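You operate a simulated robot arm through the tools that you are given. There is no shell and no other tool. Be economical: measure what you need, move in short steps, check, and stop when the job is done.

You run a simulated two-armed robot. Do the job below in one go: nothing can be reset, and whatever is moved stays where it is left.

TASK
Turn the bass dial to 0. Take the blue gift tag and put it on top of the purple soap. Take the yellow gift tag and put it on the blue disc case. Take the green gift tag and put it on the third shelf from the bottom of the bookcase. Fetch the grey felt cap and set it on the top shelf of the bookcase. Put the steel jug on the top of the folding table away on the sideboard top. Take the grey dish and leave it on the brown drip tray. Take the lid off the silver tin and lay it down on the top of the folding table. Take the empty cardboard core and put it on the top of the pine bookcase. Open the shirts drawer, fetch the yellow spool and set it inside and shut the drawer again. Any order will do. Set down upright: steel jug, yellow spool.

The check looks at the end state, three seconds after you hand in, the way a careful person would. Anything else that was tipped, shoved, dropped, spilled or broken makes it a failure. A push-on lid holds only when it is set on centred and level and pressed home; a screw cap is set on level and turned clockwise until tight. Flat cloth is picked up by pressing the open fingertips on it (5 to 10 N) and closing them slowly along it; thin cloth reads only 2 to 8 mm in the jaws.

THE ROBOT
Two 6-joint arms with two-finger parallel grippers on one trunk, on a base that drives. Base frame: it is fixed to the floor where the robot stands at the start and does not move with it; the origin is under the middle of the robot, x ahead of it, y to its left, z up. Readings come in mm, degrees, newtons and seconds.
The left shoulder is at the start at [60, 187, 893], the right one opposite. With the tool pointing down near the work surface each hand reaches from about 100 to 340 mm from the robot's upright axis, wherever it stands, measured 20 degrees to its own side. Places, roughly: bass dial [500, -100, 400]; blue disc case (13x10x2 cm) [700, 300, 1600]; blue gift tag [-4250, 250, 750]; brown drip tray (27x15x3 cm) [-4100, -1600, 700]; empty cardboard core (5x5x17 cm) [-4100, -4100, 800]; green gift tag [-4250, 250, 750]; grey dish (10x11x3 cm) [-4300, -1000, 700]; grey felt cap (4x5x3 cm) [-4400, 0, 200]; purple soap (8x5x3 cm) [-4400, -100, 700]; shirts drawer [-2000, -4900, 700]; shirts drawer inside [-2000, -5000, 600]; sideboard top [-6300, -4300, 800]; silver tin (9x9x9 cm) [-4300, -1700, 800]; steel jug (14x9x12 cm) [-4200, -800, 800]; third shelf of the bookcase [-6400, 200, 800]; top of the pine bookcase [-6400, -2900, 800]; top shelf of the bookcase [-6400, 200, 1200]; yellow gift tag [-4250, 250, 750]; yellow spool (4x4x5 cm) [-4400, -3800, 800]. Payload 1.57 kg a hand.
The TCP of each hand is the grasp point between the finger pads, 30 mm short of the fingertips. In the tool frame z runs along the fingers and y along their closing line. Largest opening 110 mm; finger width 24, thickness 12; the body of the gripper, 48 by 112 mm, starts 78 mm behind the TCP.
Orientation is told as [roll, pitch, yaw] about the base's x, y, z axes, in that order, counted from this pose: with the fingers straight down and closing along the base's y, the tool's x points along the base's -x, its y along +y and its z along -z.

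THE INTERFACE
- The arms move only by the tool send_rows. It takes "left_targets", "right_targets" or both (then of equal length, played together; a hand with none holds still); each is a list of rows, each a list of 7 numbers: the shift along the base's x, y, z in mm, then the turn, a rotation vector about the base's x, y, z in degrees, then the finger opening in mm, from 0 to 110. In form: [[tx, ty, tz, ax, ay, az, gripper], ...]. A call has 1 to 8 rows; each row shifts and turns the commanded pose from where the row before left it. Each row takes 0.2 s and may step no farther than 50 mm and 8.6 degrees from the row before; otherwise, or with a gripper value out of range, the whole call is refused. A pose out of reach is approached as far as the arm can. The call stops where the force on the tool passes 40 N (or 10 N more than at its start, if that is more) or the arm is blocked; 0.2 s more then pass. The fingers move at their own pace (about 153 mm/s each) and stop on an object; they squeeze with about 27 N. The grip force told is the motor's: it shows also when the fingers shut on nothing. Time passes only in rows, and 0.2 s behind the last, so rows that do not move let the fingers close. The reply holds the time, the measured pose of the TCP, the force on the tool along the base axes, the opening and the grip force, in the units named above and with some noise, with the torque about the TCP (base axes, N m) and any sound that the robot's microphone picked up.
- Cameras (640 x 400 px; columns grow to the right, rows downward): "scene" is now at [28.6, 26.3, 1467.1]; the picture's right is [0.28, -0.96, 0.00], its down [-0.44, -0.13, -0.89] and it looks along [0.85, 0.25, -0.46] (base axes); focal length 214 px, centre (320, 200). "left" rides on the left gripper at [70, -16, -141] in its tool frame; the picture's right is [0.23, 0.97, 0.00], its down [-0.86, 0.20, -0.48] and it looks along [-0.47, 0.11, 0.88] (tool axes); focal length 222 px, centre (320, 200). "right" rides on the right gripper at [70, 16, -141] in its tool frame; the picture's right is [-0.23, 0.97, 0.00], its down [-0.86, -0.20, -0.48] and it looks along [-0.47, -0.11, 0.88] (tool axes); focal length 222 px, centre (320, 200). There is no depth. A picture from a camera that has moved, and an enlarged one, comes with that camera's place and axes in the base frame and with its lens.
- camera(camera): a new picture of that camera. No time passes.
- raise_lower(by): slides the trunk up (or, below 0, down) by that many mm; the arms and the scene camera ride with it, the base frame stays. It gives what a move gives, with no picture.
- base_move(legs): drives the robot by 1 to 6 legs, each [ahead, left, turn to the left] in mm, mm and degrees, along the robot's own axes; the way and the turn of a leg run together, so that a leg with both is an arc; at most 1500 mm and 180 degrees a leg. The arms and the cameras ride along, it lands a little off, and it stops where it bumps. It gives what a move gives.
- pan_tilt(pan, tilt): turns the head with the scene camera to pan (to the left, within 86 degrees either way) and tilt (down, from -29 to 69), counted from straight ahead of the robot. It gives what a move gives.
- close_up(camera, box): a new picture of the part [left, top, right, bottom] of that camera's present view, enlarged. No time passes.
- finish_job(): hands the job in; it is judged then, once.

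Work in short steps. Places have to be worked out from the pictures, the camera data and where the tool is seen: move nearer, look again, correct. Check each grasp and each placing, and mend what went wrong. You have 525 turns and 310 pictures in all, those below and enlarged ones among them. Open the grippers and draw the arms clear of the work before you hand the job in, unless the task says otherwise; then end with one line.

The tools are called after ">>>" by a JSON object that holds its "api" and its "payload". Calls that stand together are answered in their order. send_rows: Moves the arms, as the interface text tells. Its arguments: {"type":"object","properties":{"left_targets":{"type":"array","items":{"type":"array","items":{"type":"number"}}},"right_targets":{"type":"array","items":{"type":"array","items":{"type":"number"}}}},"required":[]} The other tools are called the same way: raise_lower (by) slides the trunk up or down; base_move (legs) drives the base; pan_tilt (pan, tilt) turns the head that bears the scene camera; camera (camera) takes a picture; close_up (camera, box) takes an enlarged picture of a part of a camera's view; finish_job () hands the job in.

At the start:

```text
clock: 0.0
left_tool_pos: [365.5, 177.5, 1149.7]
left_tool_rot: [-0.1, 0.1, 0.0]
left_force: [-0.9, -0.3, 1.2]
left_torque: [0.0, 0.01, 0.0]
left_width: 110.0
left_grip_force: 0.1
right_tool_pos: [454.7, -116.6, 1000.0]
right_tool_rot: [0.0, 0.0, 0.0]
right_force: [0.2, -0.5, 0.2]
right_torque: [0.02, 0.02, 0.0]
right_width: 109.9
right_grip_force: 0.1
trunk travel left (down, up): [-521.0, 469.0]
robot x, y, heading: [1.2, -1.7, -0.2]
head pan, tilt: [16.2, 27.5]
```

scene: 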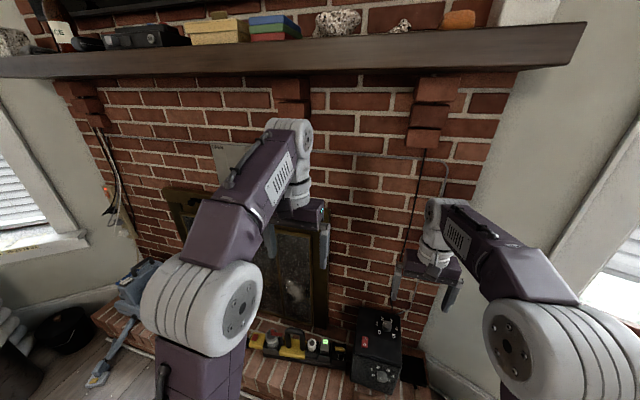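
right: 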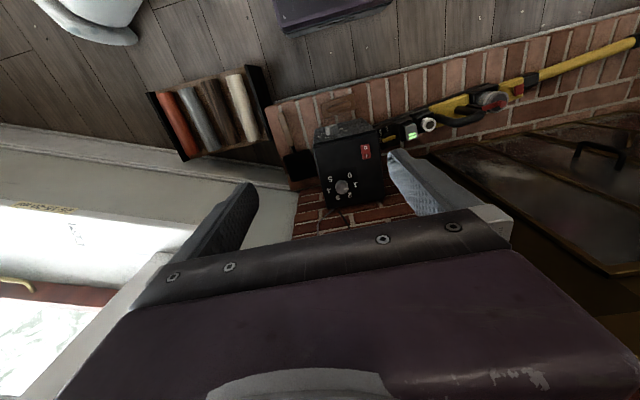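
left: 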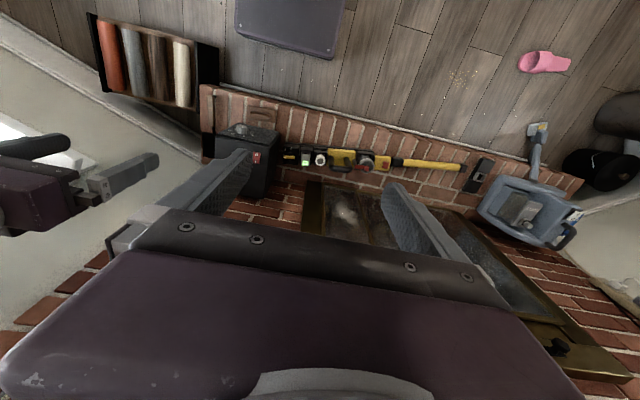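

The black amplifier with a dial sits on the hearth ahead; I look at it closer.

>>> {"api": "close_up", "payload": {"camera": "right", "box": [270, 100, 430, 220]}}

>>> {"api": "close_up", "payload": {"camera": "scene", "box": [320, 290, 440, 400]}}

```text
3.33 times, centred on (350, 160) of right
camera zoom: at [382.8, -98.8, 1141.0], right [0.23, 0.97, 0.0], down [0.86, -0.2, 0.48], along [0.47, -0.11, -0.88], focal length 740 px, centre (220, 333)
```

zoom: 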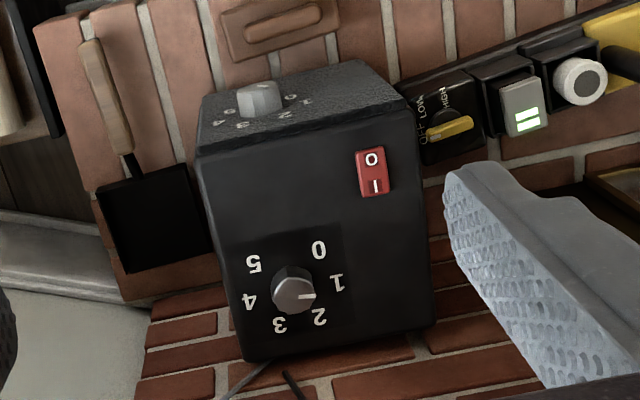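

```text
3.64 times, centred on (380, 345) of scene
camera zoom: at [28.6, 26.3, 1467.1], right [0.28, -0.96, 0.0], down [-0.44, -0.13, -0.89], along [0.85, 0.25, -0.46], focal length 780 px, centre (102, -327)
```

zoom: 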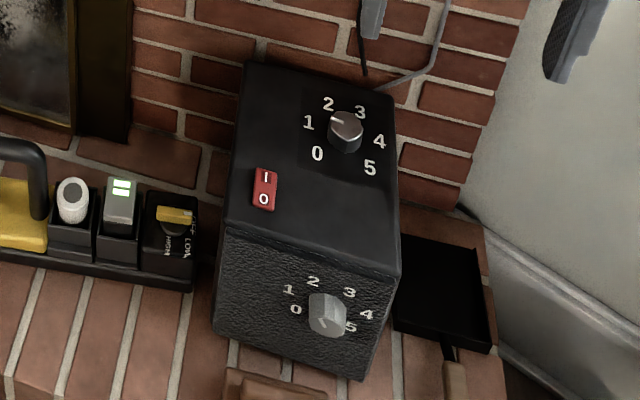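

The front-face dial works out at about [535, -95, 402], so it matches the bass dial. I back off a bit, lower the trunk and look at it square on.

>>> {"api": "base_move", "payload": {"legs": [[-200, 0, 0]]}}

>>> {"api": "raise_lower", "payload": {"by": -450}}

>>> {"api": "pan_tilt", "payload": {"pan": -8, "tilt": 40}}

>>> {"api": "camera", "payload": {"camera": "scene"}}

```text
clock: 1.6
left_tool_pos: [163.7, 177.8, 1150.9]
left_tool_rot: [0.0, 0.0, -0.1]
left_force: [0.3, 0.0, 0.0]
left_torque: [-0.02, -0.05, 0.0]
left_width: 109.8
left_grip_force: 0.0
right_tool_pos: [252.1, -115.5, 999.5]
right_tool_rot: [0.1, 0.1, -0.1]
right_force: [-0.1, 0.3, 0.3]
right_torque: [-0.03, -0.03, 0.01]
right_width: 109.9
right_grip_force: 0.1
trunk travel left (down, up): [-521.0, 469.0]
robot x, y, heading: [-202.1, 2.2, -0.1]
head pan, tilt: [16.2, 27.5]
```

```text
refused: -450 is not a number from -400 to 400
```

```text
clock: 2.5
left_tool_pos: [165.9, 176.3, 1150.3]
left_tool_rot: [0.0, 0.0, -0.1]
left_force: [0.0, 0.6, 0.1]
left_torque: [-0.01, 0.02, 0.03]
left_width: 109.8
left_grip_force: 0.1
right_tool_pos: [253.8, -116.0, 999.2]
right_tool_rot: [0.1, -0.1, -0.1]
right_force: [0.1, 0.8, -0.2]
right_torque: [0.04, 0.01, 0.01]
right_width: 110.3
right_grip_force: 0.0
trunk travel left (down, up): [-521.0, 469.0]
robot x, y, heading: [-204.9, -1.7, 0.2]
head pan, tilt: [-8.0, 40.0]
```

```text
304 pictures are left
camera scene: at [-175.6, -10.8, 1447.8], right [-0.14, -0.99, 0.0], down [-0.64, 0.09, -0.77], along [0.76, -0.11, -0.64], focal length 214 px, centre (320, 200)
```

scene: 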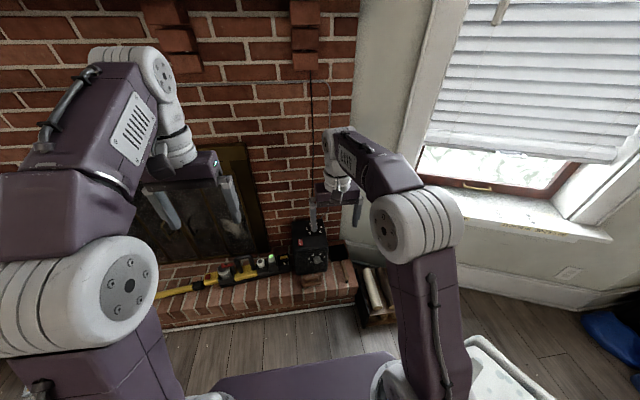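

Lower the trunk by 400 and pitch the right tool to point ahead.

>>> {"api": "raise_lower", "payload": {"by": -400}}

>>> {"api": "send_rows", "payload": {"right_targets": [[0, 0, 0, 0, -8.5, 0, 60], [0, 0, 0, 0, -8.5, 0, 60], [0, 0, 0, 0, -8.5, 0, 60], [0, 0, 0, 0, -8.5, 0, 60], [0, 0, 0, 0, -8.5, 0, 60], [0, 0, 0, 0, -8.5, 0, 60]]}}

>>> {"api": "camera", "payload": {"camera": "right"}}

>>> {"api": "camera", "payload": {"camera": "scene"}}

```text
clock: 6.3
left_tool_pos: [165.8, 175.7, 749.2]
left_tool_rot: [0.0, 0.0, -0.1]
left_force: [0.6, -1.0, -0.1]
left_torque: [0.01, -0.02, 0.0]
left_width: 110.0
left_grip_force: 0.1
right_tool_pos: [252.4, -116.5, 600.5]
right_tool_rot: [-0.1, 0.1, -0.1]
right_force: [0.1, 0.4, 0.6]
right_torque: [0.02, 0.02, -0.01]
right_width: 110.0
right_grip_force: 0.0
trunk travel left (down, up): [-121.0, 869.0]
robot x, y, heading: [-199.4, -1.4, -0.2]
head pan, tilt: [-8.0, 40.0]
```

```text
clock: 7.7
left_tool_pos: [165.0, 177.2, 750.5]
left_tool_rot: [0.0, 0.0, -0.1]
left_force: [-0.3, 0.0, -0.1]
left_torque: [0.0, 0.0, 0.01]
left_width: 110.2
left_grip_force: 0.1
right_tool_pos: [252.0, -116.5, 599.8]
right_tool_rot: [0.4, -50.9, -0.2]
right_force: [0.0, 0.0, 0.9]
right_torque: [-0.03, 0.02, -0.05]
right_width: 60.0
right_grip_force: 0.0
trunk travel left (down, up): [-121.0, 869.0]
robot x, y, heading: [-199.8, -2.3, 0.2]
head pan, tilt: [-8.0, 40.0]
```

```text
303 pictures are left
camera right: at [96.4, -99.1, 634.2], right [0.14, 0.97, 0.18], down [0.17, -0.2, 0.96], along [0.98, -0.11, -0.19], focal length 222 px, centre (320, 200)
```

right: 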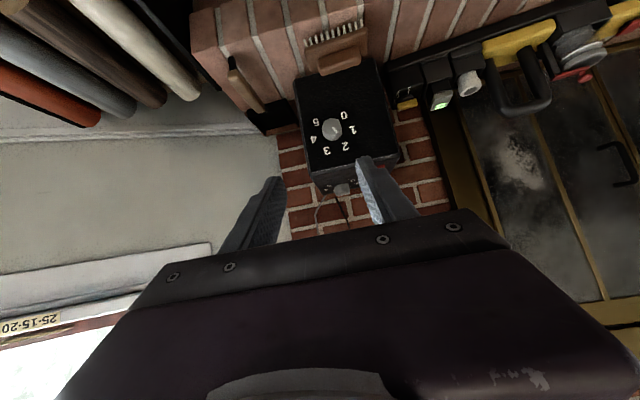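

```text
302 pictures are left
camera scene: at [-176.0, -10.9, 1047.8], right [-0.14, -0.99, 0.0], down [-0.64, 0.09, -0.77], along [0.76, -0.11, -0.64], focal length 214 px, centre (320, 200)
```

scene: 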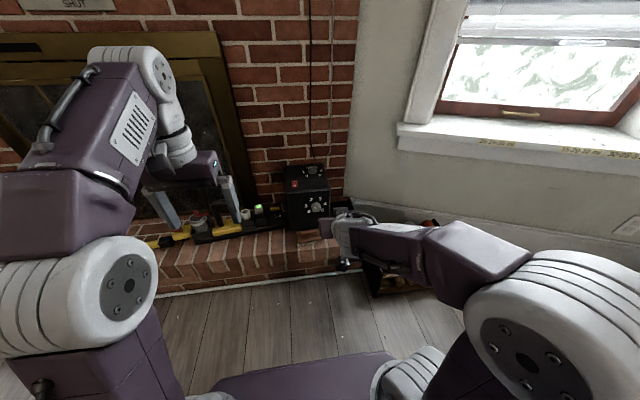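

Close up of the amplifier front to read labels and the pointer.

>>> {"api": "close_up", "payload": {"camera": "right", "box": [280, 80, 408, 200]}}

>>> {"api": "close_up", "payload": {"camera": "scene", "box": [270, 155, 350, 235]}}

```text
3.33 times, centred on (344, 140) of right
camera zoom: at [96.4, -99.1, 634.2], right [0.14, 0.97, 0.18], down [0.17, -0.2, 0.96], along [0.98, -0.11, -0.19], focal length 740 px, centre (240, 400)
```

zoom: 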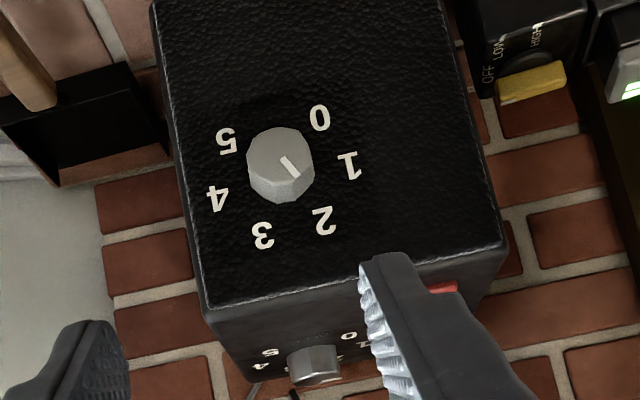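

```text
5.00 times, centred on (310, 195) of scene
camera zoom: at [-176.0, -10.9, 1047.8], right [-0.14, -0.99, 0.0], down [-0.64, 0.09, -0.77], along [0.76, -0.11, -0.64], focal length 1072 px, centre (370, 225)
```

zoom: 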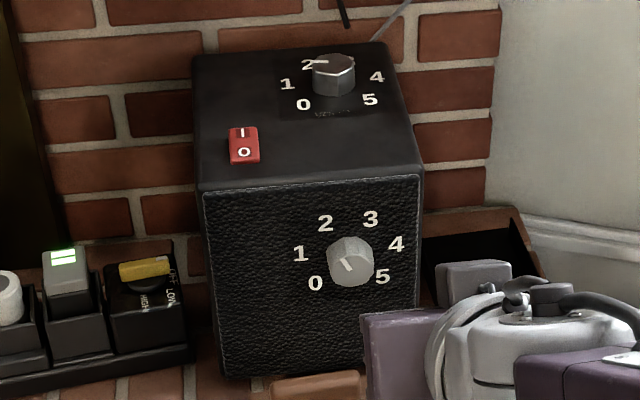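

There's small lettering under the top dial; zoom in hard on it and the front dial.

>>> {"api": "close_up", "payload": {"camera": "scene", "box": [304, 164, 324, 180]}}

>>> {"api": "close_up", "payload": {"camera": "scene", "box": [304, 196, 330, 218]}}

```text
16.00 times, centred on (314, 172) of scene
camera zoom: at [-176.0, -10.9, 1047.8], right [-0.14, -0.99, 0.0], down [-0.64, 0.09, -0.77], along [0.76, -0.11, -0.64], focal length 3432 px, centre (416, 648)
```

zoom: 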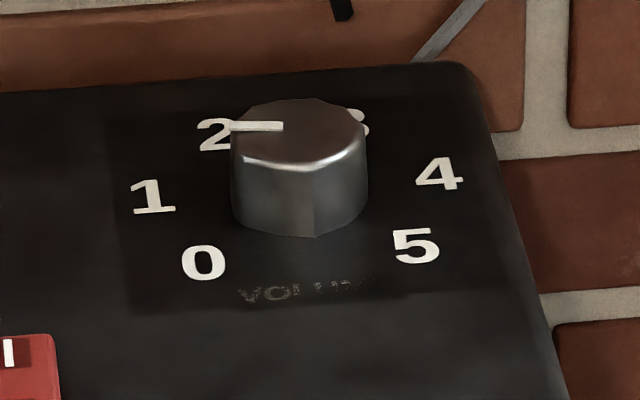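

```text
16.00 times, centred on (317, 207) of scene
camera zoom: at [-176.0, -10.9, 1047.8], right [-0.14, -0.99, 0.0], down [-0.64, 0.09, -0.77], along [0.76, -0.11, -0.64], focal length 3432 px, centre (368, 88)
```

zoom: 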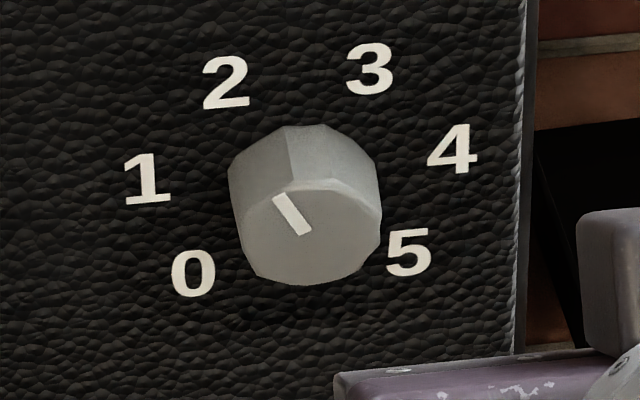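

Top dial reads VOLUME, so the front one is bass, pointer at about 2; knob face centre at about (522, -96, 409). I level the tool to point ahead and line up.

>>> {"api": "send_rows", "payload": {"right_targets": [[10, 5, -40, 0, -8, 0, 80], [10, 5, -40, 0, -8, 0, 80], [10, 5, -40, 0, -8, 0, 80], [10, 5, -40, 0, -8, 0, 80], [10, 0, -31, 0, -7, 0, 80]]}}

>>> {"api": "send_rows", "payload": {"right_targets": [[20, 0, 0, 8.5, 0, 0, 80], [20, 0, 0, 8.5, 0, 0, 80], [20, 0, 0, 8.5, 0, 0, 80], [20, 0, 0, 8.5, 0, 0, 80], [20, 0, 0, 8, 0, 0, 80], [20, 0, 0, 8, 0, 0, 80]]}}

>>> {"api": "camera", "payload": {"camera": "right"}}

>>> {"api": "camera", "payload": {"camera": "scene"}}

```text
clock: 8.9
left_tool_pos: [164.8, 176.5, 750.2]
left_tool_rot: [-0.1, 0.0, -0.2]
left_force: [-1.3, 0.0, -0.7]
left_torque: [0.02, -0.03, 0.02]
left_width: 109.9
left_grip_force: 0.0
right_tool_pos: [387.6, -19.2, 502.9]
right_tool_rot: [-76.8, -89.0, 76.3]
right_force: [-0.2, -0.6, -0.1]
right_torque: [0.0, 0.0, 0.0]
right_width: 80.0
right_grip_force: 0.0
right hand out of reach, approached as far as the arm can: row 2, 3, 4, 5
trunk travel left (down, up): [-121.0, 869.0]
robot x, y, heading: [-200.8, 0.9, 0.3]
head pan, tilt: [-8.0, 40.0]
```

```text
clock: 10.3
left_tool_pos: [163.2, 176.5, 750.2]
left_tool_rot: [0.0, 0.0, -0.1]
left_force: [-0.7, -0.3, 0.6]
left_torque: [-0.01, -0.02, -0.04]
left_width: 110.1
left_grip_force: 0.0
right_tool_pos: [571.0, 81.5, 560.7]
right_tool_rot: [89.9, -39.9, -89.7]
right_force: [1.0, 0.4, -0.1]
right_torque: [-0.01, 0.03, 0.01]
right_width: 80.1
right_grip_force: 0.1
right hand out of reach, approached as far as the arm can: row 1, 2, 3, 4, 6
trunk travel left (down, up): [-121.0, 869.0]
robot x, y, heading: [-198.5, 2.9, -0.1]
head pan, tilt: [-8.0, 40.0]
```

```text
297 pictures are left
camera right: at [427.3, 145.8, 530.0], right [0.0, 0.45, 0.89], down [-0.48, -0.79, 0.4], along [0.88, -0.42, 0.21], focal length 222 px, centre (320, 200)
```

right: 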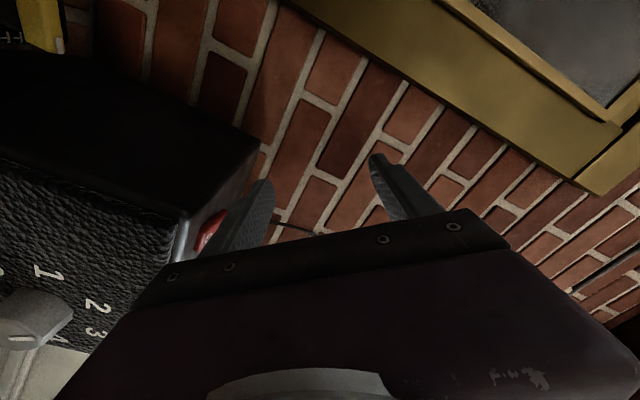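

```text
296 pictures are left
camera scene: at [-176.4, -10.8, 1047.9], right [-0.14, -0.99, 0.0], down [-0.64, 0.09, -0.77], along [0.76, -0.11, -0.64], focal length 214 px, centre (320, 200)
```

scene: 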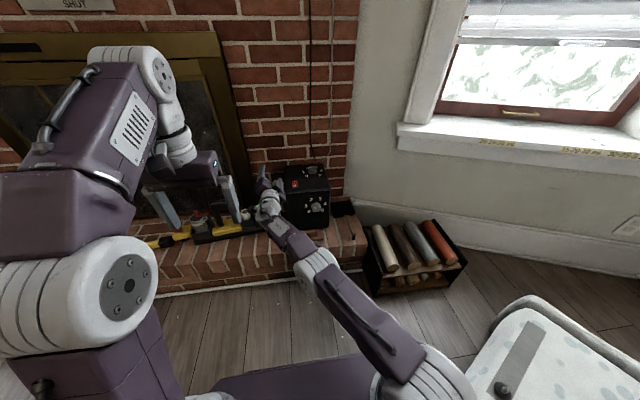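

The arm was bent too tight and drifted oddly; a null row tells where the command stands.

>>> {"api": "send_rows", "payload": {"right_targets": [[0, 0, 0, 0, 0, 0, 80]]}}

```text
clock: 10.7
left_tool_pos: [165.2, 176.5, 750.6]
left_tool_rot: [0.0, 0.0, -0.1]
left_force: [-0.1, 0.2, 0.0]
left_torque: [0.0, 0.01, -0.02]
left_width: 109.8
left_grip_force: 0.0
right_tool_pos: [570.6, 81.8, 561.5]
right_tool_rot: [90.0, -39.9, -89.8]
right_force: [0.6, 0.5, -0.3]
right_torque: [0.01, -0.01, 0.02]
right_width: 80.0
right_grip_force: 0.0
trunk travel left (down, up): [-121.0, 869.0]
robot x, y, heading: [-198.8, -4.0, -0.2]
head pan, tilt: [-8.0, 40.0]
```

Orientation is in fact as wanted (pointing +x, rolled 50°); only the position drifted. I back off in x, then shift to in front of the knob.

>>> {"api": "send_rows", "payload": {"right_targets": [[-48, 0, 0, 0, 0, 0, 80], [-48, 0, 0, 0, 0, 0, 80], [-34, -20, -20, 0, 0, 0, 80], [0, -36, -30, 0, 0, 0, 80], [0, -36, -30, 0, 0, 0, 80], [0, -36, -30, 0, 0, 0, 80], [0, -36, -30, 0, 0, 0, 80], [0, -14, -12, 0, 0, 0, 80]]}}

>>> {"api": "camera", "payload": {"camera": "right"}}

```text
clock: 12.2
left_tool_pos: [162.2, 179.2, 749.6]
left_tool_rot: [0.1, -0.1, 0.1]
left_force: [-0.3, 0.3, 0.6]
left_torque: [0.04, 0.03, 0.01]
left_width: 110.0
left_grip_force: 0.0
right_tool_pos: [561.3, 75.7, 475.4]
right_tool_rot: [90.8, -39.9, -88.7]
right_force: [-0.3, 17.1, 8.5]
right_torque: [0.15, 0.12, -0.33]
right_width: 63.8
right_grip_force: 0.0
right hand out of reach, approached as far as the arm can: row 1, 2, 3, 4, 5, 6, 7
trunk travel left (down, up): [-121.0, 869.0]
robot x, y, heading: [-201.3, -0.3, 0.0]
head pan, tilt: [-8.0, 40.0]
stopped in row 7 (right hand): the force on the tool passed its limit (the readings are from after the stop); the commanded pose is now the measured one
```

```text
295 pictures are left
camera right: at [416.0, 135.8, 441.2], right [-0.02, 0.45, 0.89], down [-0.46, -0.8, 0.39], along [0.89, -0.4, 0.22], focal length 222 px, centre (320, 200)
```

right: 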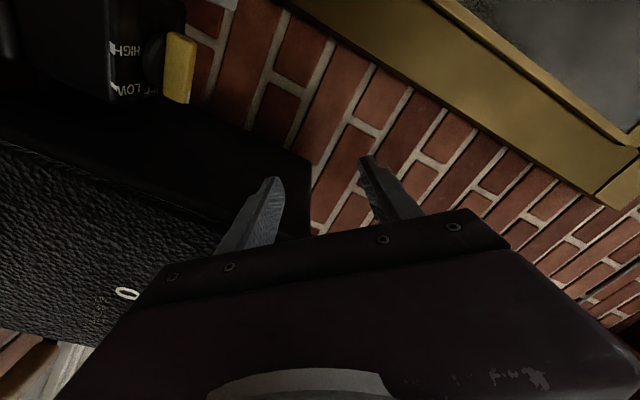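

The finger rests against the amp's side; the base can pull it away safely: shift left, then back.

>>> {"api": "base_move", "payload": {"legs": [[0, 40, 0], [-250, 0, 0]]}}

>>> {"api": "camera", "payload": {"camera": "scene"}}

>>> {"api": "close_up", "payload": {"camera": "scene", "box": [270, 130, 350, 200]}}

```text
clock: 13.7
left_tool_pos: [114.4, 218.6, 749.7]
left_tool_rot: [0.1, 0.0, 0.0]
left_force: [0.2, 0.3, 0.0]
left_torque: [0.0, 0.01, 0.01]
left_width: 110.3
left_grip_force: 0.0
right_tool_pos: [512.4, 109.3, 472.2]
right_tool_rot: [90.4, -39.8, -89.1]
right_force: [0.3, -0.5, -0.5]
right_torque: [-0.03, -0.04, 0.0]
right_width: 80.1
right_grip_force: 0.1
trunk travel left (down, up): [-121.0, 869.0]
robot x, y, heading: [-248.7, 43.4, 0.0]
head pan, tilt: [-8.0, 40.0]
stopped in leg 2: the robot was blocked; the commanded pose is now the measured one
```

```text
294 pictures are left
camera scene: at [-224.9, 29.1, 1047.8], right [-0.14, -0.99, 0.0], down [-0.64, 0.09, -0.77], along [0.76, -0.11, -0.64], focal length 214 px, centre (320, 200)
```

scene: 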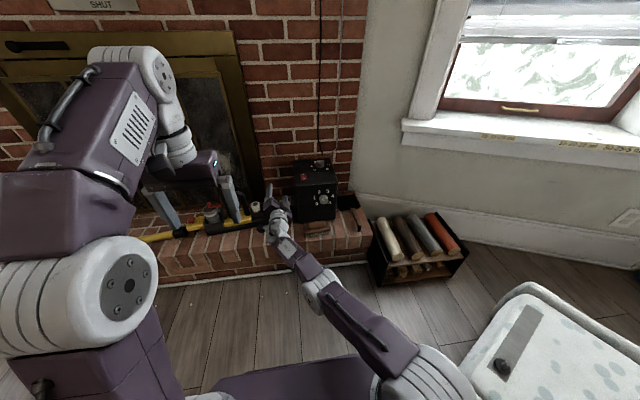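

```text
5.71 times, centred on (310, 165) of scene
camera zoom: at [-224.9, 29.1, 1047.8], right [-0.14, -0.99, 0.0], down [-0.64, 0.09, -0.77], along [0.76, -0.11, -0.64], focal length 1226 px, centre (377, 400)
```

zoom: 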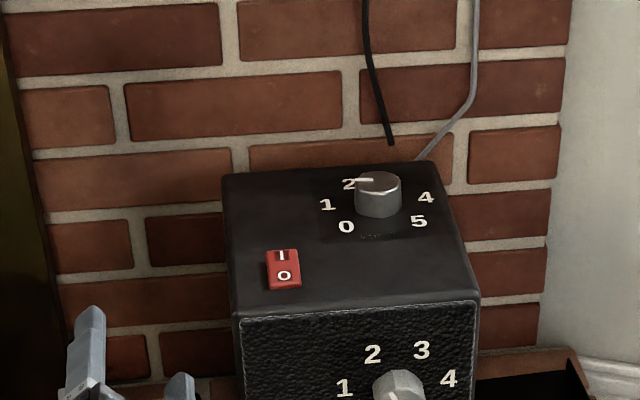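

The base is blocked behind at x≈-250; the amp hasn't visibly moved. Test small arm moves to learn what is reachable.

>>> {"api": "send_rows", "payload": {"right_targets": [[-20, 0, 0, 0, 0, 0, 80]]}}

>>> {"api": "send_rows", "payload": {"right_targets": [[0, 0, 30, 0, 0, 0, 80]]}}

>>> {"api": "send_rows", "payload": {"right_targets": [[0, 0, 0, -8, 0, 0, 80]]}}

```text
clock: 14.1
left_tool_pos: [115.2, 216.9, 749.4]
left_tool_rot: [0.1, 0.0, 0.2]
left_force: [-0.2, 0.1, -0.8]
left_torque: [-0.01, 0.0, 0.01]
left_width: 110.1
left_grip_force: 0.0
right_tool_pos: [505.1, 117.9, 465.1]
right_tool_rot: [90.4, -39.9, -89.1]
right_force: [-0.5, 0.1, 0.1]
right_torque: [-0.03, 0.0, 0.04]
right_width: 79.8
right_grip_force: 0.0
right hand out of reach, approached as far as the arm can: row 1
trunk travel left (down, up): [-121.0, 869.0]
robot x, y, heading: [-247.4, 39.7, -0.1]
head pan, tilt: [-8.0, 40.0]
```

```text
clock: 14.4
left_tool_pos: [115.3, 217.2, 750.4]
left_tool_rot: [0.0, 0.0, 0.1]
left_force: [0.5, -0.1, -0.6]
left_torque: [0.0, 0.03, 0.03]
left_width: 109.9
left_grip_force: 0.1
right_tool_pos: [512.3, 120.3, 495.7]
right_tool_rot: [90.4, -39.8, -89.1]
right_force: [0.3, 0.3, 0.1]
right_torque: [0.03, 0.02, 0.0]
right_width: 80.1
right_grip_force: 0.0
right hand out of reach, approached as far as the arm can: row 1
trunk travel left (down, up): [-121.0, 869.0]
robot x, y, heading: [-249.7, 38.5, 0.3]
head pan, tilt: [-8.0, 40.0]
```

```text
clock: 14.8
left_tool_pos: [115.3, 216.4, 749.8]
left_tool_rot: [0.1, 0.0, 0.2]
left_force: [0.1, -0.7, -0.1]
left_torque: [0.0, -0.01, 0.0]
left_width: 109.9
left_grip_force: 0.1
right_tool_pos: [513.0, 121.1, 495.6]
right_tool_rot: [90.2, -48.0, -88.9]
right_force: [0.5, -0.4, -0.5]
right_torque: [0.01, -0.01, 0.02]
right_width: 80.3
right_grip_force: 0.0
trunk travel left (down, up): [-121.0, 869.0]
robot x, y, heading: [-250.2, 39.7, 0.0]
head pan, tilt: [-8.0, 40.0]
```

Rolling works, only pulling the levelled hand nearer is limited. I look around to see what blocks the base.

>>> {"api": "pan_tilt", "payload": {"pan": 86, "tilt": 35}}

>>> {"api": "camera", "payload": {"camera": "scene"}}

>>> {"api": "pan_tilt", "payload": {"pan": -86, "tilt": 35}}

>>> {"api": "camera", "payload": {"camera": "scene"}}

```text
clock: 16.5
left_tool_pos: [114.1, 217.4, 749.4]
left_tool_rot: [0.0, 0.0, 0.2]
left_force: [0.2, 0.4, 0.7]
left_torque: [0.01, -0.02, 0.01]
left_width: 110.1
left_grip_force: 0.0
right_tool_pos: [512.8, 119.4, 497.2]
right_tool_rot: [90.2, -47.8, -88.9]
right_force: [0.8, 0.2, -0.5]
right_torque: [-0.01, 0.02, -0.01]
right_width: 79.9
right_grip_force: 0.1
trunk travel left (down, up): [-121.0, 869.0]
robot x, y, heading: [-248.8, 40.0, 0.2]
head pan, tilt: [85.9, 35.0]
```

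```text
292 pictures are left
camera scene: at [-303.3, 128.6, 1055.4], right [1.0, -0.07, 0.0], down [-0.04, -0.57, -0.82], along [0.06, 0.82, -0.57], focal length 214 px, centre (320, 200)
```

scene: 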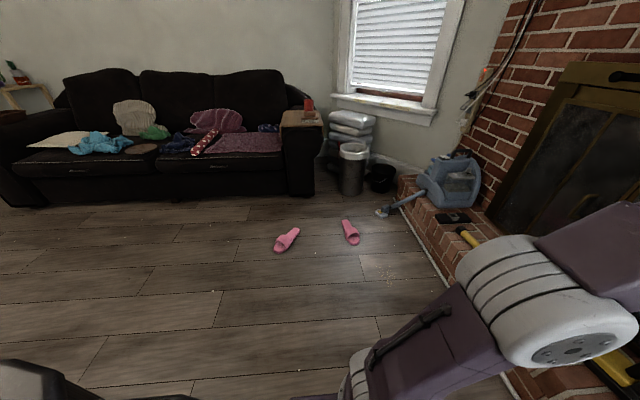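

```text
clock: 19.1
left_tool_pos: [116.1, 217.7, 750.6]
left_tool_rot: [0.0, -0.1, 0.0]
left_force: [0.3, -0.1, 0.5]
left_torque: [0.04, -0.02, 0.02]
left_width: 109.8
left_grip_force: 0.1
right_tool_pos: [512.0, 121.5, 496.0]
right_tool_rot: [90.2, -47.9, -88.9]
right_force: [0.7, -0.9, -0.2]
right_torque: [-0.05, -0.02, -0.01]
right_width: 79.9
right_grip_force: 0.0
trunk travel left (down, up): [-121.0, 869.0]
robot x, y, heading: [-248.7, 43.5, -0.1]
head pan, tilt: [-85.9, 35.0]
```

```text
291 pictures are left
camera scene: at [-303.0, -47.1, 1055.4], right [-1.0, -0.07, 0.0], down [-0.04, 0.57, -0.82], along [0.06, -0.82, -0.57], focal length 214 px, centre (320, 200)
```

scene: 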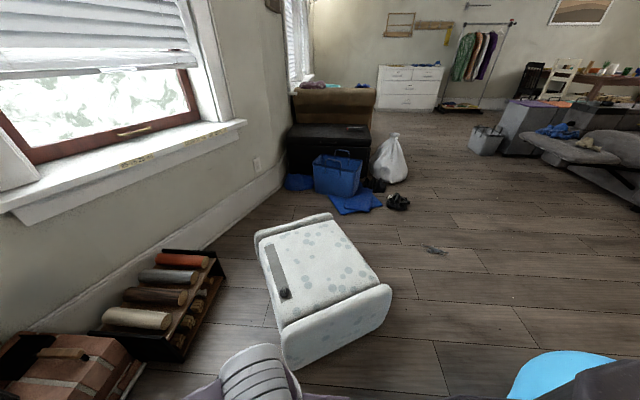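

There's something right behind the robot. Instead I shift the base left so the right arm is nearly stretched when in front of the knob.

>>> {"api": "base_move", "payload": {"legs": [[5, 400, 0]]}}

>>> {"api": "pan_tilt", "payload": {"pan": -25, "tilt": 35}}

>>> {"api": "send_rows", "payload": {"right_targets": [[0, -50, 0, 0, 0, 0, 80], [0, -50, 0, 0, 0, 0, 80], [0, -50, 0, 0, 0, 0, 80], [0, -50, 0, 0, 0, 0, 80], [0, -50, 0, 0, 0, 0, 80]]}}

```text
clock: 21.6
left_tool_pos: [120.5, 610.3, 750.1]
left_tool_rot: [0.0, 0.0, -0.2]
left_force: [0.1, 0.6, 0.6]
left_torque: [0.0, -0.03, 0.02]
left_width: 110.1
left_grip_force: 0.0
right_tool_pos: [518.7, 511.8, 494.1]
right_tool_rot: [90.3, -47.9, -89.3]
right_force: [0.5, 0.6, 1.4]
right_torque: [0.0, 0.0, 0.01]
right_width: 79.9
right_grip_force: 0.0
trunk travel left (down, up): [-121.0, 869.0]
robot x, y, heading: [-247.5, 435.1, -0.1]
head pan, tilt: [-85.9, 35.0]
```

```text
clock: 22.9
left_tool_pos: [120.9, 611.0, 750.4]
left_tool_rot: [0.1, 0.0, -0.2]
left_force: [0.3, 1.2, -0.1]
left_torque: [-0.03, -0.01, -0.01]
left_width: 109.7
left_grip_force: 0.0
right_tool_pos: [517.8, 511.3, 496.0]
right_tool_rot: [90.2, -47.8, -89.4]
right_force: [0.5, 0.0, 0.0]
right_torque: [-0.05, 0.0, 0.0]
right_width: 80.3
right_grip_force: 0.1
trunk travel left (down, up): [-121.0, 869.0]
robot x, y, heading: [-241.5, 434.5, -0.5]
head pan, tilt: [-25.0, 35.0]
```

```text
clock: 24.1
left_tool_pos: [121.8, 611.8, 749.5]
left_tool_rot: [0.0, 0.0, -0.2]
left_force: [0.8, -0.4, 0.5]
left_torque: [0.01, 0.0, -0.02]
left_width: 110.1
left_grip_force: 0.1
right_tool_pos: [586.6, 319.8, 519.1]
right_tool_rot: [88.0, -48.2, -88.8]
right_force: [0.5, -0.4, -0.7]
right_torque: [-0.02, -0.02, 0.03]
right_width: 79.9
right_grip_force: 0.0
right hand out of reach, approached as far as the arm can: row 1, 2, 3, 4, 5
trunk travel left (down, up): [-121.0, 869.0]
robot x, y, heading: [-251.1, 434.3, -0.0]
head pan, tilt: [-25.0, 35.0]
```

Pulling back is wrist-limited; a lower shoulder should help. I lower the trunk by 115 while later lifting the hand, and see how far back I can draw it.

>>> {"api": "send_rows", "payload": {"right_targets": [[0, 0, 45, 0, 0, 0, 80], [0, 0, 45, 0, 0, 0, 80], [0, 0, 30, 0, 0, 0, 80]]}}

>>> {"api": "raise_lower", "payload": {"by": -120}}

>>> {"api": "send_rows", "payload": {"right_targets": [[-40, 0, 0, 0, 0, 0, 80], [-40, 0, 0, 0, 0, 0, 80]]}}

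```text
clock: 24.9
left_tool_pos: [121.5, 610.2, 749.2]
left_tool_rot: [0.0, -0.1, -0.2]
left_force: [-0.6, 0.0, 0.0]
left_torque: [0.0, 0.04, -0.03]
left_width: 109.9
left_grip_force: 0.0
right_tool_pos: [589.2, 320.1, 640.6]
right_tool_rot: [90.4, -48.0, -89.3]
right_force: [-0.8, -0.5, 0.3]
right_torque: [0.01, 0.0, 0.0]
right_width: 79.8
right_grip_force: 0.0
right hand out of reach, approached as far as the arm can: row 1
trunk travel left (down, up): [-121.0, 869.0]
robot x, y, heading: [-244.0, 434.9, -0.2]
head pan, tilt: [-25.0, 35.0]
```

```text
clock: 26.4
left_tool_pos: [122.4, 609.4, 630.6]
left_tool_rot: [0.0, 0.1, -0.2]
left_force: [0.7, 0.2, 0.1]
left_torque: [0.02, 0.04, 0.01]
left_width: 110.2
left_grip_force: 0.0
right_tool_pos: [589.6, 320.9, 520.2]
right_tool_rot: [90.2, -47.8, -89.3]
right_force: [0.7, 0.0, -0.1]
right_torque: [0.01, -0.04, 0.0]
right_width: 80.0
right_grip_force: 0.1
trunk travel left (down, up): [-1.0, 989.0]
robot x, y, heading: [-243.5, 438.0, -0.1]
head pan, tilt: [-25.0, 35.0]
```

```text
clock: 27.0
left_tool_pos: [122.8, 609.2, 630.2]
left_tool_rot: [0.0, 0.0, -0.2]
left_force: [0.2, -0.7, -0.2]
left_torque: [-0.03, 0.0, 0.02]
left_width: 109.9
left_grip_force: 0.1
right_tool_pos: [588.8, 324.8, 522.8]
right_tool_rot: [90.2, -48.0, -89.3]
right_force: [-0.4, -0.2, -0.5]
right_torque: [0.04, -0.01, -0.01]
right_width: 80.0
right_grip_force: 0.0
right hand out of reach, approached as far as the arm can: row 1, 2
trunk travel left (down, up): [-1.0, 989.0]
robot x, y, heading: [-245.7, 439.2, -0.3]
head pan, tilt: [-25.0, 35.0]
```

Looking at the arm's shape to understand.

>>> {"api": "camera", "payload": {"camera": "scene"}}

```text
290 pictures are left
camera scene: at [-224.3, 398.2, 935.4], right [-0.43, -0.9, 0.0], down [-0.52, 0.24, -0.82], along [0.74, -0.35, -0.57], focal length 214 px, centre (320, 200)
```

scene: 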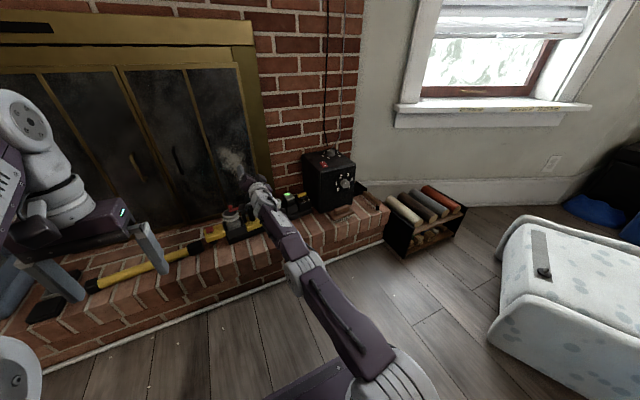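

The arm is straight; wrist flex seems limited so a level tool needs a stretched arm. I check behind for room to back off here.

>>> {"api": "pan_tilt", "payload": {"pan": -86, "tilt": 45}}

>>> {"api": "camera", "payload": {"camera": "scene"}}

>>> {"api": "pan_tilt", "payload": {"pan": 86, "tilt": 45}}

>>> {"api": "camera", "payload": {"camera": "scene"}}

```text
clock: 28.3
left_tool_pos: [121.6, 610.8, 629.8]
left_tool_rot: [0.1, 0.0, -0.2]
left_force: [0.0, -0.1, -0.1]
left_torque: [-0.02, -0.02, 0.02]
left_width: 110.1
left_grip_force: 0.1
right_tool_pos: [587.9, 323.7, 521.3]
right_tool_rot: [90.1, -47.8, -89.2]
right_force: [-0.1, -0.4, 0.5]
right_torque: [-0.03, -0.05, 0.02]
right_width: 79.8
right_grip_force: 0.1
trunk travel left (down, up): [-1.0, 989.0]
robot x, y, heading: [-245.2, 433.4, -0.1]
head pan, tilt: [-85.9, 45.0]
```

```text
289 pictures are left
camera scene: at [-298.5, 354.6, 920.6], right [-1.0, -0.07, 0.0], down [-0.05, 0.71, -0.71], along [0.05, -0.71, -0.71], focal length 214 px, centre (320, 200)
```

scene: 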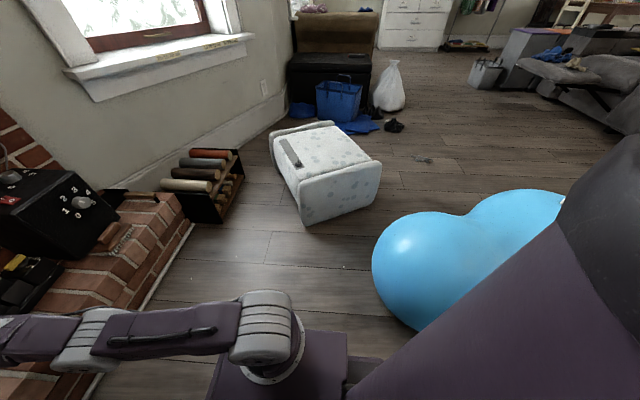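

```text
clock: 30.9
left_tool_pos: [120.5, 610.8, 628.8]
left_tool_rot: [0.0, 0.0, -0.2]
left_force: [0.1, -0.7, 0.7]
left_torque: [0.04, 0.01, 0.0]
left_width: 109.8
left_grip_force: 0.1
right_tool_pos: [587.5, 323.9, 521.8]
right_tool_rot: [90.1, -47.9, -89.3]
right_force: [0.7, 0.7, 0.5]
right_torque: [-0.02, 0.0, 0.01]
right_width: 79.7
right_grip_force: 0.0
trunk travel left (down, up): [-1.0, 989.0]
robot x, y, heading: [-246.4, 439.7, -0.2]
head pan, tilt: [85.9, 45.0]
```

```text
288 pictures are left
camera scene: at [-297.9, 516.8, 920.6], right [1.0, -0.08, 0.0], down [-0.05, -0.71, -0.71], along [0.05, 0.71, -0.71], focal length 214 px, centre (320, 200)
```

scene: 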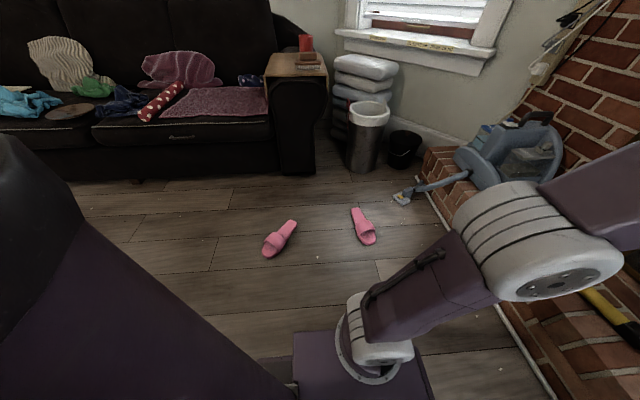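

The big blue ball is behind. I'll shift the base another 85 left, then carry the hand high over to the right and lower it in front of the knob.

>>> {"api": "base_move", "payload": {"legs": [[0, 85, 0]]}}

>>> {"api": "send_rows", "payload": {"right_targets": [[-10, 0, 45, 0, 0, 0, 80], [-10, -20, 45, 0, 0, 0, 80], [-10, -30, 30, 0, 0, 0, 80], [-5, -45, 0, 0, 0, 0, 80], [-5, -45, 0, 0, 0, 0, 80], [-10, -45, 0, 0, 0, 0, 80], [-10, -45, 0, 0, 0, 0, 80], [-10, -45, 0, 0, 0, 0, 80]]}}

```text
clock: 32.0
left_tool_pos: [122.4, 693.2, 630.6]
left_tool_rot: [0.1, 0.0, -0.1]
left_force: [0.9, 0.2, -0.8]
left_torque: [0.01, 0.0, 0.01]
left_width: 110.0
left_grip_force: 0.1
right_tool_pos: [588.5, 407.5, 522.7]
right_tool_rot: [90.2, -47.9, -89.1]
right_force: [0.8, -0.1, 0.0]
right_torque: [-0.02, 0.03, 0.0]
right_width: 79.9
right_grip_force: 0.0
trunk travel left (down, up): [-1.0, 989.0]
robot x, y, heading: [-243.7, 521.5, -0.0]
head pan, tilt: [85.9, 45.0]
```

```text
refused: row 2 steps farther than a row can; nothing moved
```

>>> {"api": "send_rows", "payload": {"right_targets": [[-10, 0, 45, 0, 0, 0, 80], [-10, -20, 40, 0, 0, 0, 80], [-10, -30, 35, 0, 0, 0, 80], [-5, -45, 0, 0, 0, 0, 80], [-5, -45, 0, 0, 0, 0, 80], [-10, -45, 0, 0, 0, 0, 80], [-10, -45, 0, 0, 0, 0, 80], [-10, -45, 0, 0, 0, 0, 80]]}}

```text
clock: 33.8
left_tool_pos: [120.9, 694.4, 629.9]
left_tool_rot: [0.0, 0.0, -0.3]
left_force: [0.4, 1.3, 0.0]
left_torque: [-0.01, 0.01, 0.0]
left_width: 110.0
left_grip_force: 0.2
right_tool_pos: [528.3, 131.4, 645.8]
right_tool_rot: [90.3, -48.1, -89.3]
right_force: [-0.3, 0.3, 0.1]
right_torque: [0.01, 0.02, 0.01]
right_width: 80.2
right_grip_force: 0.1
right hand out of reach, approached as far as the arm can: row 2, 3, 4, 8
trunk travel left (down, up): [-1.0, 989.0]
robot x, y, heading: [-244.2, 516.2, -0.3]
head pan, tilt: [85.9, 45.0]
```

Works as modelled; continue right, then down.

>>> {"api": "send_rows", "payload": {"right_targets": [[-15, -45, 0, 0, 0, 0, 80], [-15, -45, 0, 0, 0, 0, 80], [-15, -45, 0, 0, 0, 0, 80], [-15, -45, 0, 0, 0, 0, 80], [-10, -45, 0, 0, 0, 0, 80]]}}

>>> {"api": "pan_tilt", "payload": {"pan": -40, "tilt": 35}}

>>> {"api": "camera", "payload": {"camera": "scene"}}

```text
clock: 35.0
left_tool_pos: [121.4, 694.8, 628.9]
left_tool_rot: [0.0, 0.1, -0.1]
left_force: [0.7, 0.8, 0.4]
left_torque: [-0.01, 0.03, 0.02]
left_width: 109.9
left_grip_force: 0.0
right_tool_pos: [397.3, -66.0, 603.1]
right_tool_rot: [90.2, -47.9, -89.1]
right_force: [-1.0, 0.1, 0.4]
right_torque: [0.0, -0.01, -0.01]
right_width: 79.9
right_grip_force: 0.1
right hand out of reach, approached as far as the arm can: row 1, 2, 3, 4, 5
trunk travel left (down, up): [-1.0, 989.0]
robot x, y, heading: [-245.1, 517.4, -0.3]
head pan, tilt: [85.9, 45.0]
```

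```text
clock: 37.1
left_tool_pos: [122.5, 694.2, 629.9]
left_tool_rot: [0.1, -0.1, -0.2]
left_force: [0.1, -0.3, 0.3]
left_torque: [0.03, 0.0, 0.04]
left_width: 110.0
left_grip_force: 0.0
right_tool_pos: [397.8, -64.9, 604.7]
right_tool_rot: [90.2, -47.8, -89.4]
right_force: [0.3, -0.5, -0.5]
right_torque: [-0.01, 0.01, -0.01]
right_width: 80.1
right_grip_force: 0.0
trunk travel left (down, up): [-1.0, 989.0]
robot x, y, heading: [-247.4, 521.6, -0.1]
head pan, tilt: [-40.0, 35.0]
```

```text
287 pictures are left
camera scene: at [-236.4, 462.8, 935.4], right [-0.65, -0.76, 0.0], down [-0.44, 0.37, -0.82], along [0.63, -0.53, -0.57], focal length 214 px, centre (320, 200)
```

scene: 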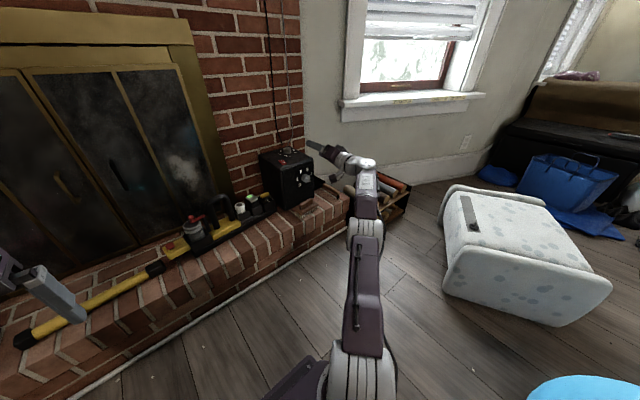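

Hand is in front of the amp, above. Lower it to the knob's height.

>>> {"api": "send_rows", "payload": {"right_targets": [[12, -6, -40, 0, 0, 0, 80], [12, -6, -40, 0, 0, 0, 80], [12, -6, -40, 0, 0, 0, 80], [8, -6, -40, 0, 0, 0, 80], [6, -6, -35, 0, 0, 0, 80]]}}

>>> {"api": "camera", "payload": {"camera": "right"}}

```text
clock: 38.3
left_tool_pos: [121.9, 693.4, 630.0]
left_tool_rot: [0.0, 0.0, -0.2]
left_force: [0.7, 0.1, -0.5]
left_torque: [0.01, 0.01, 0.01]
left_width: 110.0
left_grip_force: 0.1
right_tool_pos: [403.8, -77.2, 413.3]
right_tool_rot: [90.3, -48.0, -89.5]
right_force: [-0.1, 0.5, 0.1]
right_torque: [-0.02, 0.01, 0.02]
right_width: 80.0
right_grip_force: 0.1
right hand out of reach, approached as far as the arm can: row 1, 2, 3, 4, 5
trunk travel left (down, up): [-1.0, 989.0]
robot x, y, heading: [-243.4, 517.2, -0.2]
head pan, tilt: [-40.0, 35.0]
```

```text
286 pictures are left
camera right: at [260.2, -19.9, 371.2], right [-0.01, 0.57, 0.82], down [-0.47, -0.73, 0.5], along [0.88, -0.38, 0.28], focal length 222 px, centre (320, 200)
```

right: 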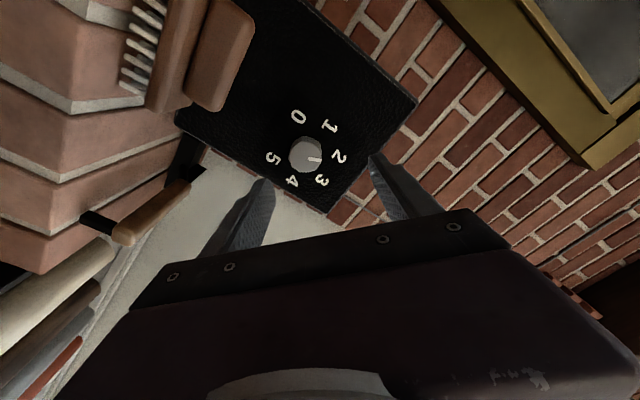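

Knob centre confirms at (522, -94, 407), pointer at 2. I use the base to shift right 17 and forward 60, then check.

>>> {"api": "base_move", "payload": {"legs": [[0, -17, 0], [60, 0, 0]]}}

>>> {"api": "camera", "payload": {"camera": "right"}}

```text
clock: 39.6
left_tool_pos: [180.9, 677.8, 629.2]
left_tool_rot: [0.0, -0.1, -0.1]
left_force: [0.4, -1.0, -0.4]
left_torque: [-0.01, -0.03, 0.03]
left_width: 110.2
left_grip_force: 0.0
right_tool_pos: [463.1, -93.3, 412.9]
right_tool_rot: [90.2, -48.0, -89.1]
right_force: [0.0, -0.6, -0.1]
right_torque: [-0.03, -0.03, 0.0]
right_width: 80.0
right_grip_force: 0.0
trunk travel left (down, up): [-1.0, 989.0]
robot x, y, heading: [-185.3, 500.7, 0.0]
head pan, tilt: [-40.0, 35.0]
```

```text
285 pictures are left
camera right: at [320.8, -36.5, 371.3], right [-0.01, 0.57, 0.82], down [-0.47, -0.73, 0.5], along [0.88, -0.38, 0.28], focal length 222 px, centre (320, 200)
```

right: 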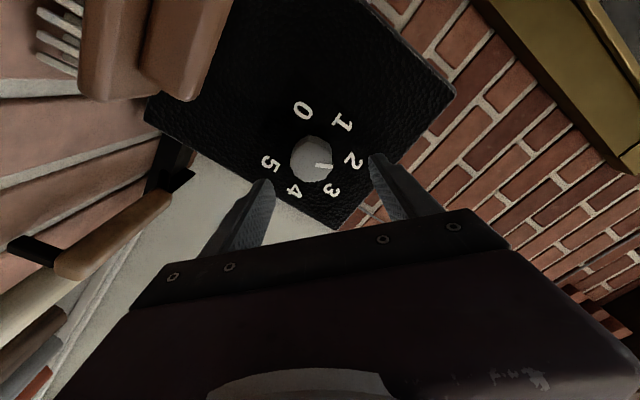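

Lower 7 mm and go forward 38.

>>> {"api": "send_rows", "payload": {"right_targets": [[0, 0, -7, 0, 0, 0, 80]]}}

>>> {"api": "base_move", "payload": {"legs": [[36, 0, 0]]}}

>>> {"api": "camera", "payload": {"camera": "right"}}

```text
clock: 40.0
left_tool_pos: [181.5, 677.4, 630.3]
left_tool_rot: [0.0, 0.0, -0.2]
left_force: [-0.1, 0.5, 0.2]
left_torque: [-0.02, -0.02, 0.02]
left_width: 110.0
left_grip_force: 0.1
right_tool_pos: [464.9, -93.0, 405.9]
right_tool_rot: [90.2, -48.1, -89.3]
right_force: [-0.3, -0.5, -0.3]
right_torque: [0.0, 0.0, 0.0]
right_width: 80.1
right_grip_force: 0.0
trunk travel left (down, up): [-1.0, 989.0]
robot x, y, heading: [-190.1, 498.9, -0.1]
head pan, tilt: [-40.0, 35.0]
```

```text
clock: 40.9
left_tool_pos: [217.3, 677.7, 629.8]
left_tool_rot: [0.0, 0.0, 0.0]
left_force: [0.5, 0.4, 0.3]
left_torque: [-0.03, 0.02, 0.01]
left_width: 110.0
left_grip_force: 0.1
right_tool_pos: [499.9, -92.5, 405.2]
right_tool_rot: [90.3, -47.9, -89.3]
right_force: [0.2, -0.4, -0.3]
right_torque: [0.02, -0.05, 0.03]
right_width: 79.9
right_grip_force: 0.0
trunk travel left (down, up): [-1.0, 989.0]
robot x, y, heading: [-148.4, 501.1, -0.2]
head pan, tilt: [-40.0, 35.0]
```

```text
284 pictures are left
camera right: at [357.1, -35.4, 364.5], right [-0.01, 0.57, 0.82], down [-0.47, -0.73, 0.5], along [0.88, -0.38, 0.28], focal length 222 px, centre (320, 200)
```

right: 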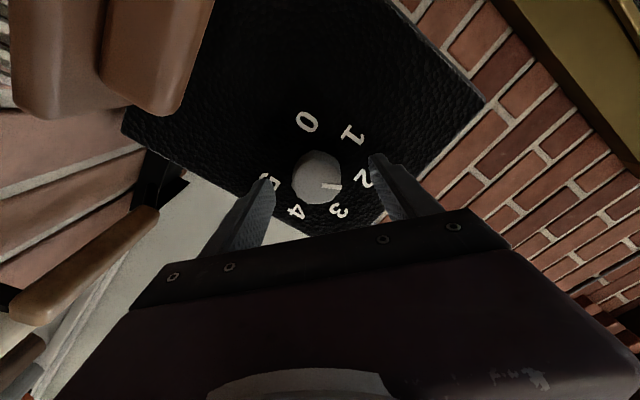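

Aligned. Nudge 6 mm forward and close.

>>> {"api": "base_move", "payload": {"legs": [[6, 0, 0]]}}

>>> {"api": "send_rows", "payload": {"right_targets": [[0, 0, 0, 0, 0, 0, 60], [0, 0, 0, 0, 0, 0, 50], [0, 0, 0, 0, 0, 0, 30], [0, 0, 0, 0, 0, 0, 30]]}}

```text
clock: 41.6
left_tool_pos: [223.1, 677.5, 630.6]
left_tool_rot: [0.0, 0.0, -0.1]
left_force: [0.4, 0.5, -0.4]
left_torque: [0.01, 0.03, -0.01]
left_width: 109.9
left_grip_force: 0.1
right_tool_pos: [506.9, -92.0, 405.1]
right_tool_rot: [90.1, -47.9, -89.3]
right_force: [-0.1, -0.3, -0.1]
right_torque: [-0.02, -0.04, 0.0]
right_width: 80.1
right_grip_force: 0.0
trunk travel left (down, up): [-1.0, 989.0]
robot x, y, heading: [-145.2, 501.0, -0.2]
head pan, tilt: [-40.0, 35.0]
```

```text
clock: 42.6
left_tool_pos: [223.8, 677.3, 629.3]
left_tool_rot: [0.2, 0.1, -0.1]
left_force: [-0.4, -1.1, 0.1]
left_torque: [-0.01, 0.03, 0.01]
left_width: 110.1
left_grip_force: 0.0
right_tool_pos: [505.9, -93.7, 403.6]
right_tool_rot: [90.1, -47.8, -89.3]
right_force: [-0.3, -8.0, -5.3]
right_torque: [0.0, 0.39, -1.28]
right_width: 41.1
right_grip_force: 45.4
trunk travel left (down, up): [-1.0, 989.0]
robot x, y, heading: [-140.9, 502.6, -0.3]
head pan, tilt: [-40.0, 35.0]
```

Gripped at 41 mm. Turn counterclockwise (negative about x), first 54° and look.

>>> {"api": "send_rows", "payload": {"right_targets": [[0, 0, 0, -7, 0, 0, 30], [0, 0, 0, -7, 0, 0, 30], [0, 0, 0, -7, 0, 0, 30], [0, 0, 0, -7, 0, 0, 30], [0, 0, 0, -7, 0, 0, 30], [0, 0, 0, -7, 0, 0, 30], [0, 0, 0, -7, 0, 0, 30]]}}

>>> {"api": "camera", "payload": {"camera": "right"}}

```text
clock: 44.2
left_tool_pos: [222.4, 675.8, 630.1]
left_tool_rot: [0.3, 0.1, -0.2]
left_force: [0.4, -0.5, 0.1]
left_torque: [0.01, 0.01, 0.02]
left_width: 109.8
left_grip_force: 0.0
right_tool_pos: [507.0, -93.5, 404.1]
right_tool_rot: [-84.5, -83.0, 84.9]
right_force: [0.9, -24.0, -6.8]
right_torque: [0.05, -0.8, -0.94]
right_width: 41.0
right_grip_force: 45.4
trunk travel left (down, up): [-1.0, 989.0]
robot x, y, heading: [-144.6, 504.2, -0.4]
head pan, tilt: [-40.0, 35.0]
```

```text
283 pictures are left
camera right: at [362.7, -87.9, 333.9], right [0.0, 0.99, 0.11], down [-0.47, -0.1, 0.88], along [0.88, -0.05, 0.47], focal length 222 px, centre (320, 200)
```

right: 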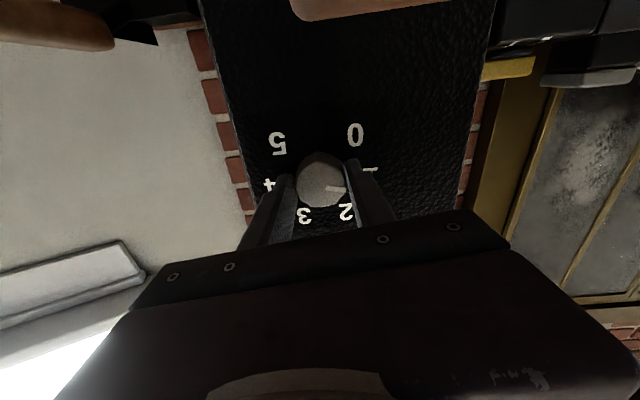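

Turning well: pointer now about 1. Continue ~56°, easing the side force.

>>> {"api": "send_rows", "payload": {"right_targets": [[0, -1, 0, -7, 0, 0, 30], [0, -1, 0, -7, 0, 0, 30], [0, 0, 0, -7, 0, 0, 30], [0, 0, 0, -7, 0, 0, 30], [0, 0, 0, -7, 0, 0, 30], [0, 0, 0, -7, 0, 0, 30], [0, 0, 0, -7, 0, 0, 30], [0, 0, 0, -7, 0, 0, 30]]}}

>>> {"api": "camera", "payload": {"camera": "right"}}

```text
clock: 46.0
left_tool_pos: [223.3, 677.8, 629.9]
left_tool_rot: [0.0, -0.1, 0.0]
left_force: [0.0, 0.6, 0.9]
left_torque: [0.01, -0.01, -0.01]
left_width: 109.9
left_grip_force: 0.0
right_tool_pos: [506.7, -93.0, 406.2]
right_tool_rot: [-89.1, -27.1, 89.5]
right_force: [-1.3, -1.9, 1.9]
right_torque: [1.19, -0.79, -0.6]
right_width: 40.5
right_grip_force: 44.6
trunk travel left (down, up): [-1.0, 989.0]
robot x, y, heading: [-142.1, 503.0, 0.3]
head pan, tilt: [-40.0, 35.0]
```

```text
282 pictures are left
camera right: at [363.5, -148.1, 361.4], right [-0.01, 0.65, -0.76], down [-0.47, 0.67, 0.57], along [0.88, 0.36, 0.3], focal length 222 px, centre (320, 200)
```

right: 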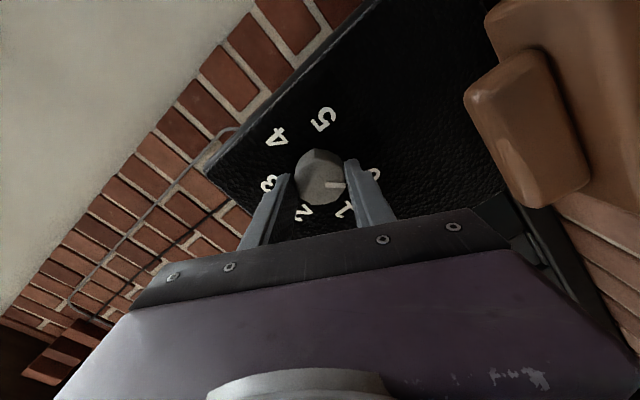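

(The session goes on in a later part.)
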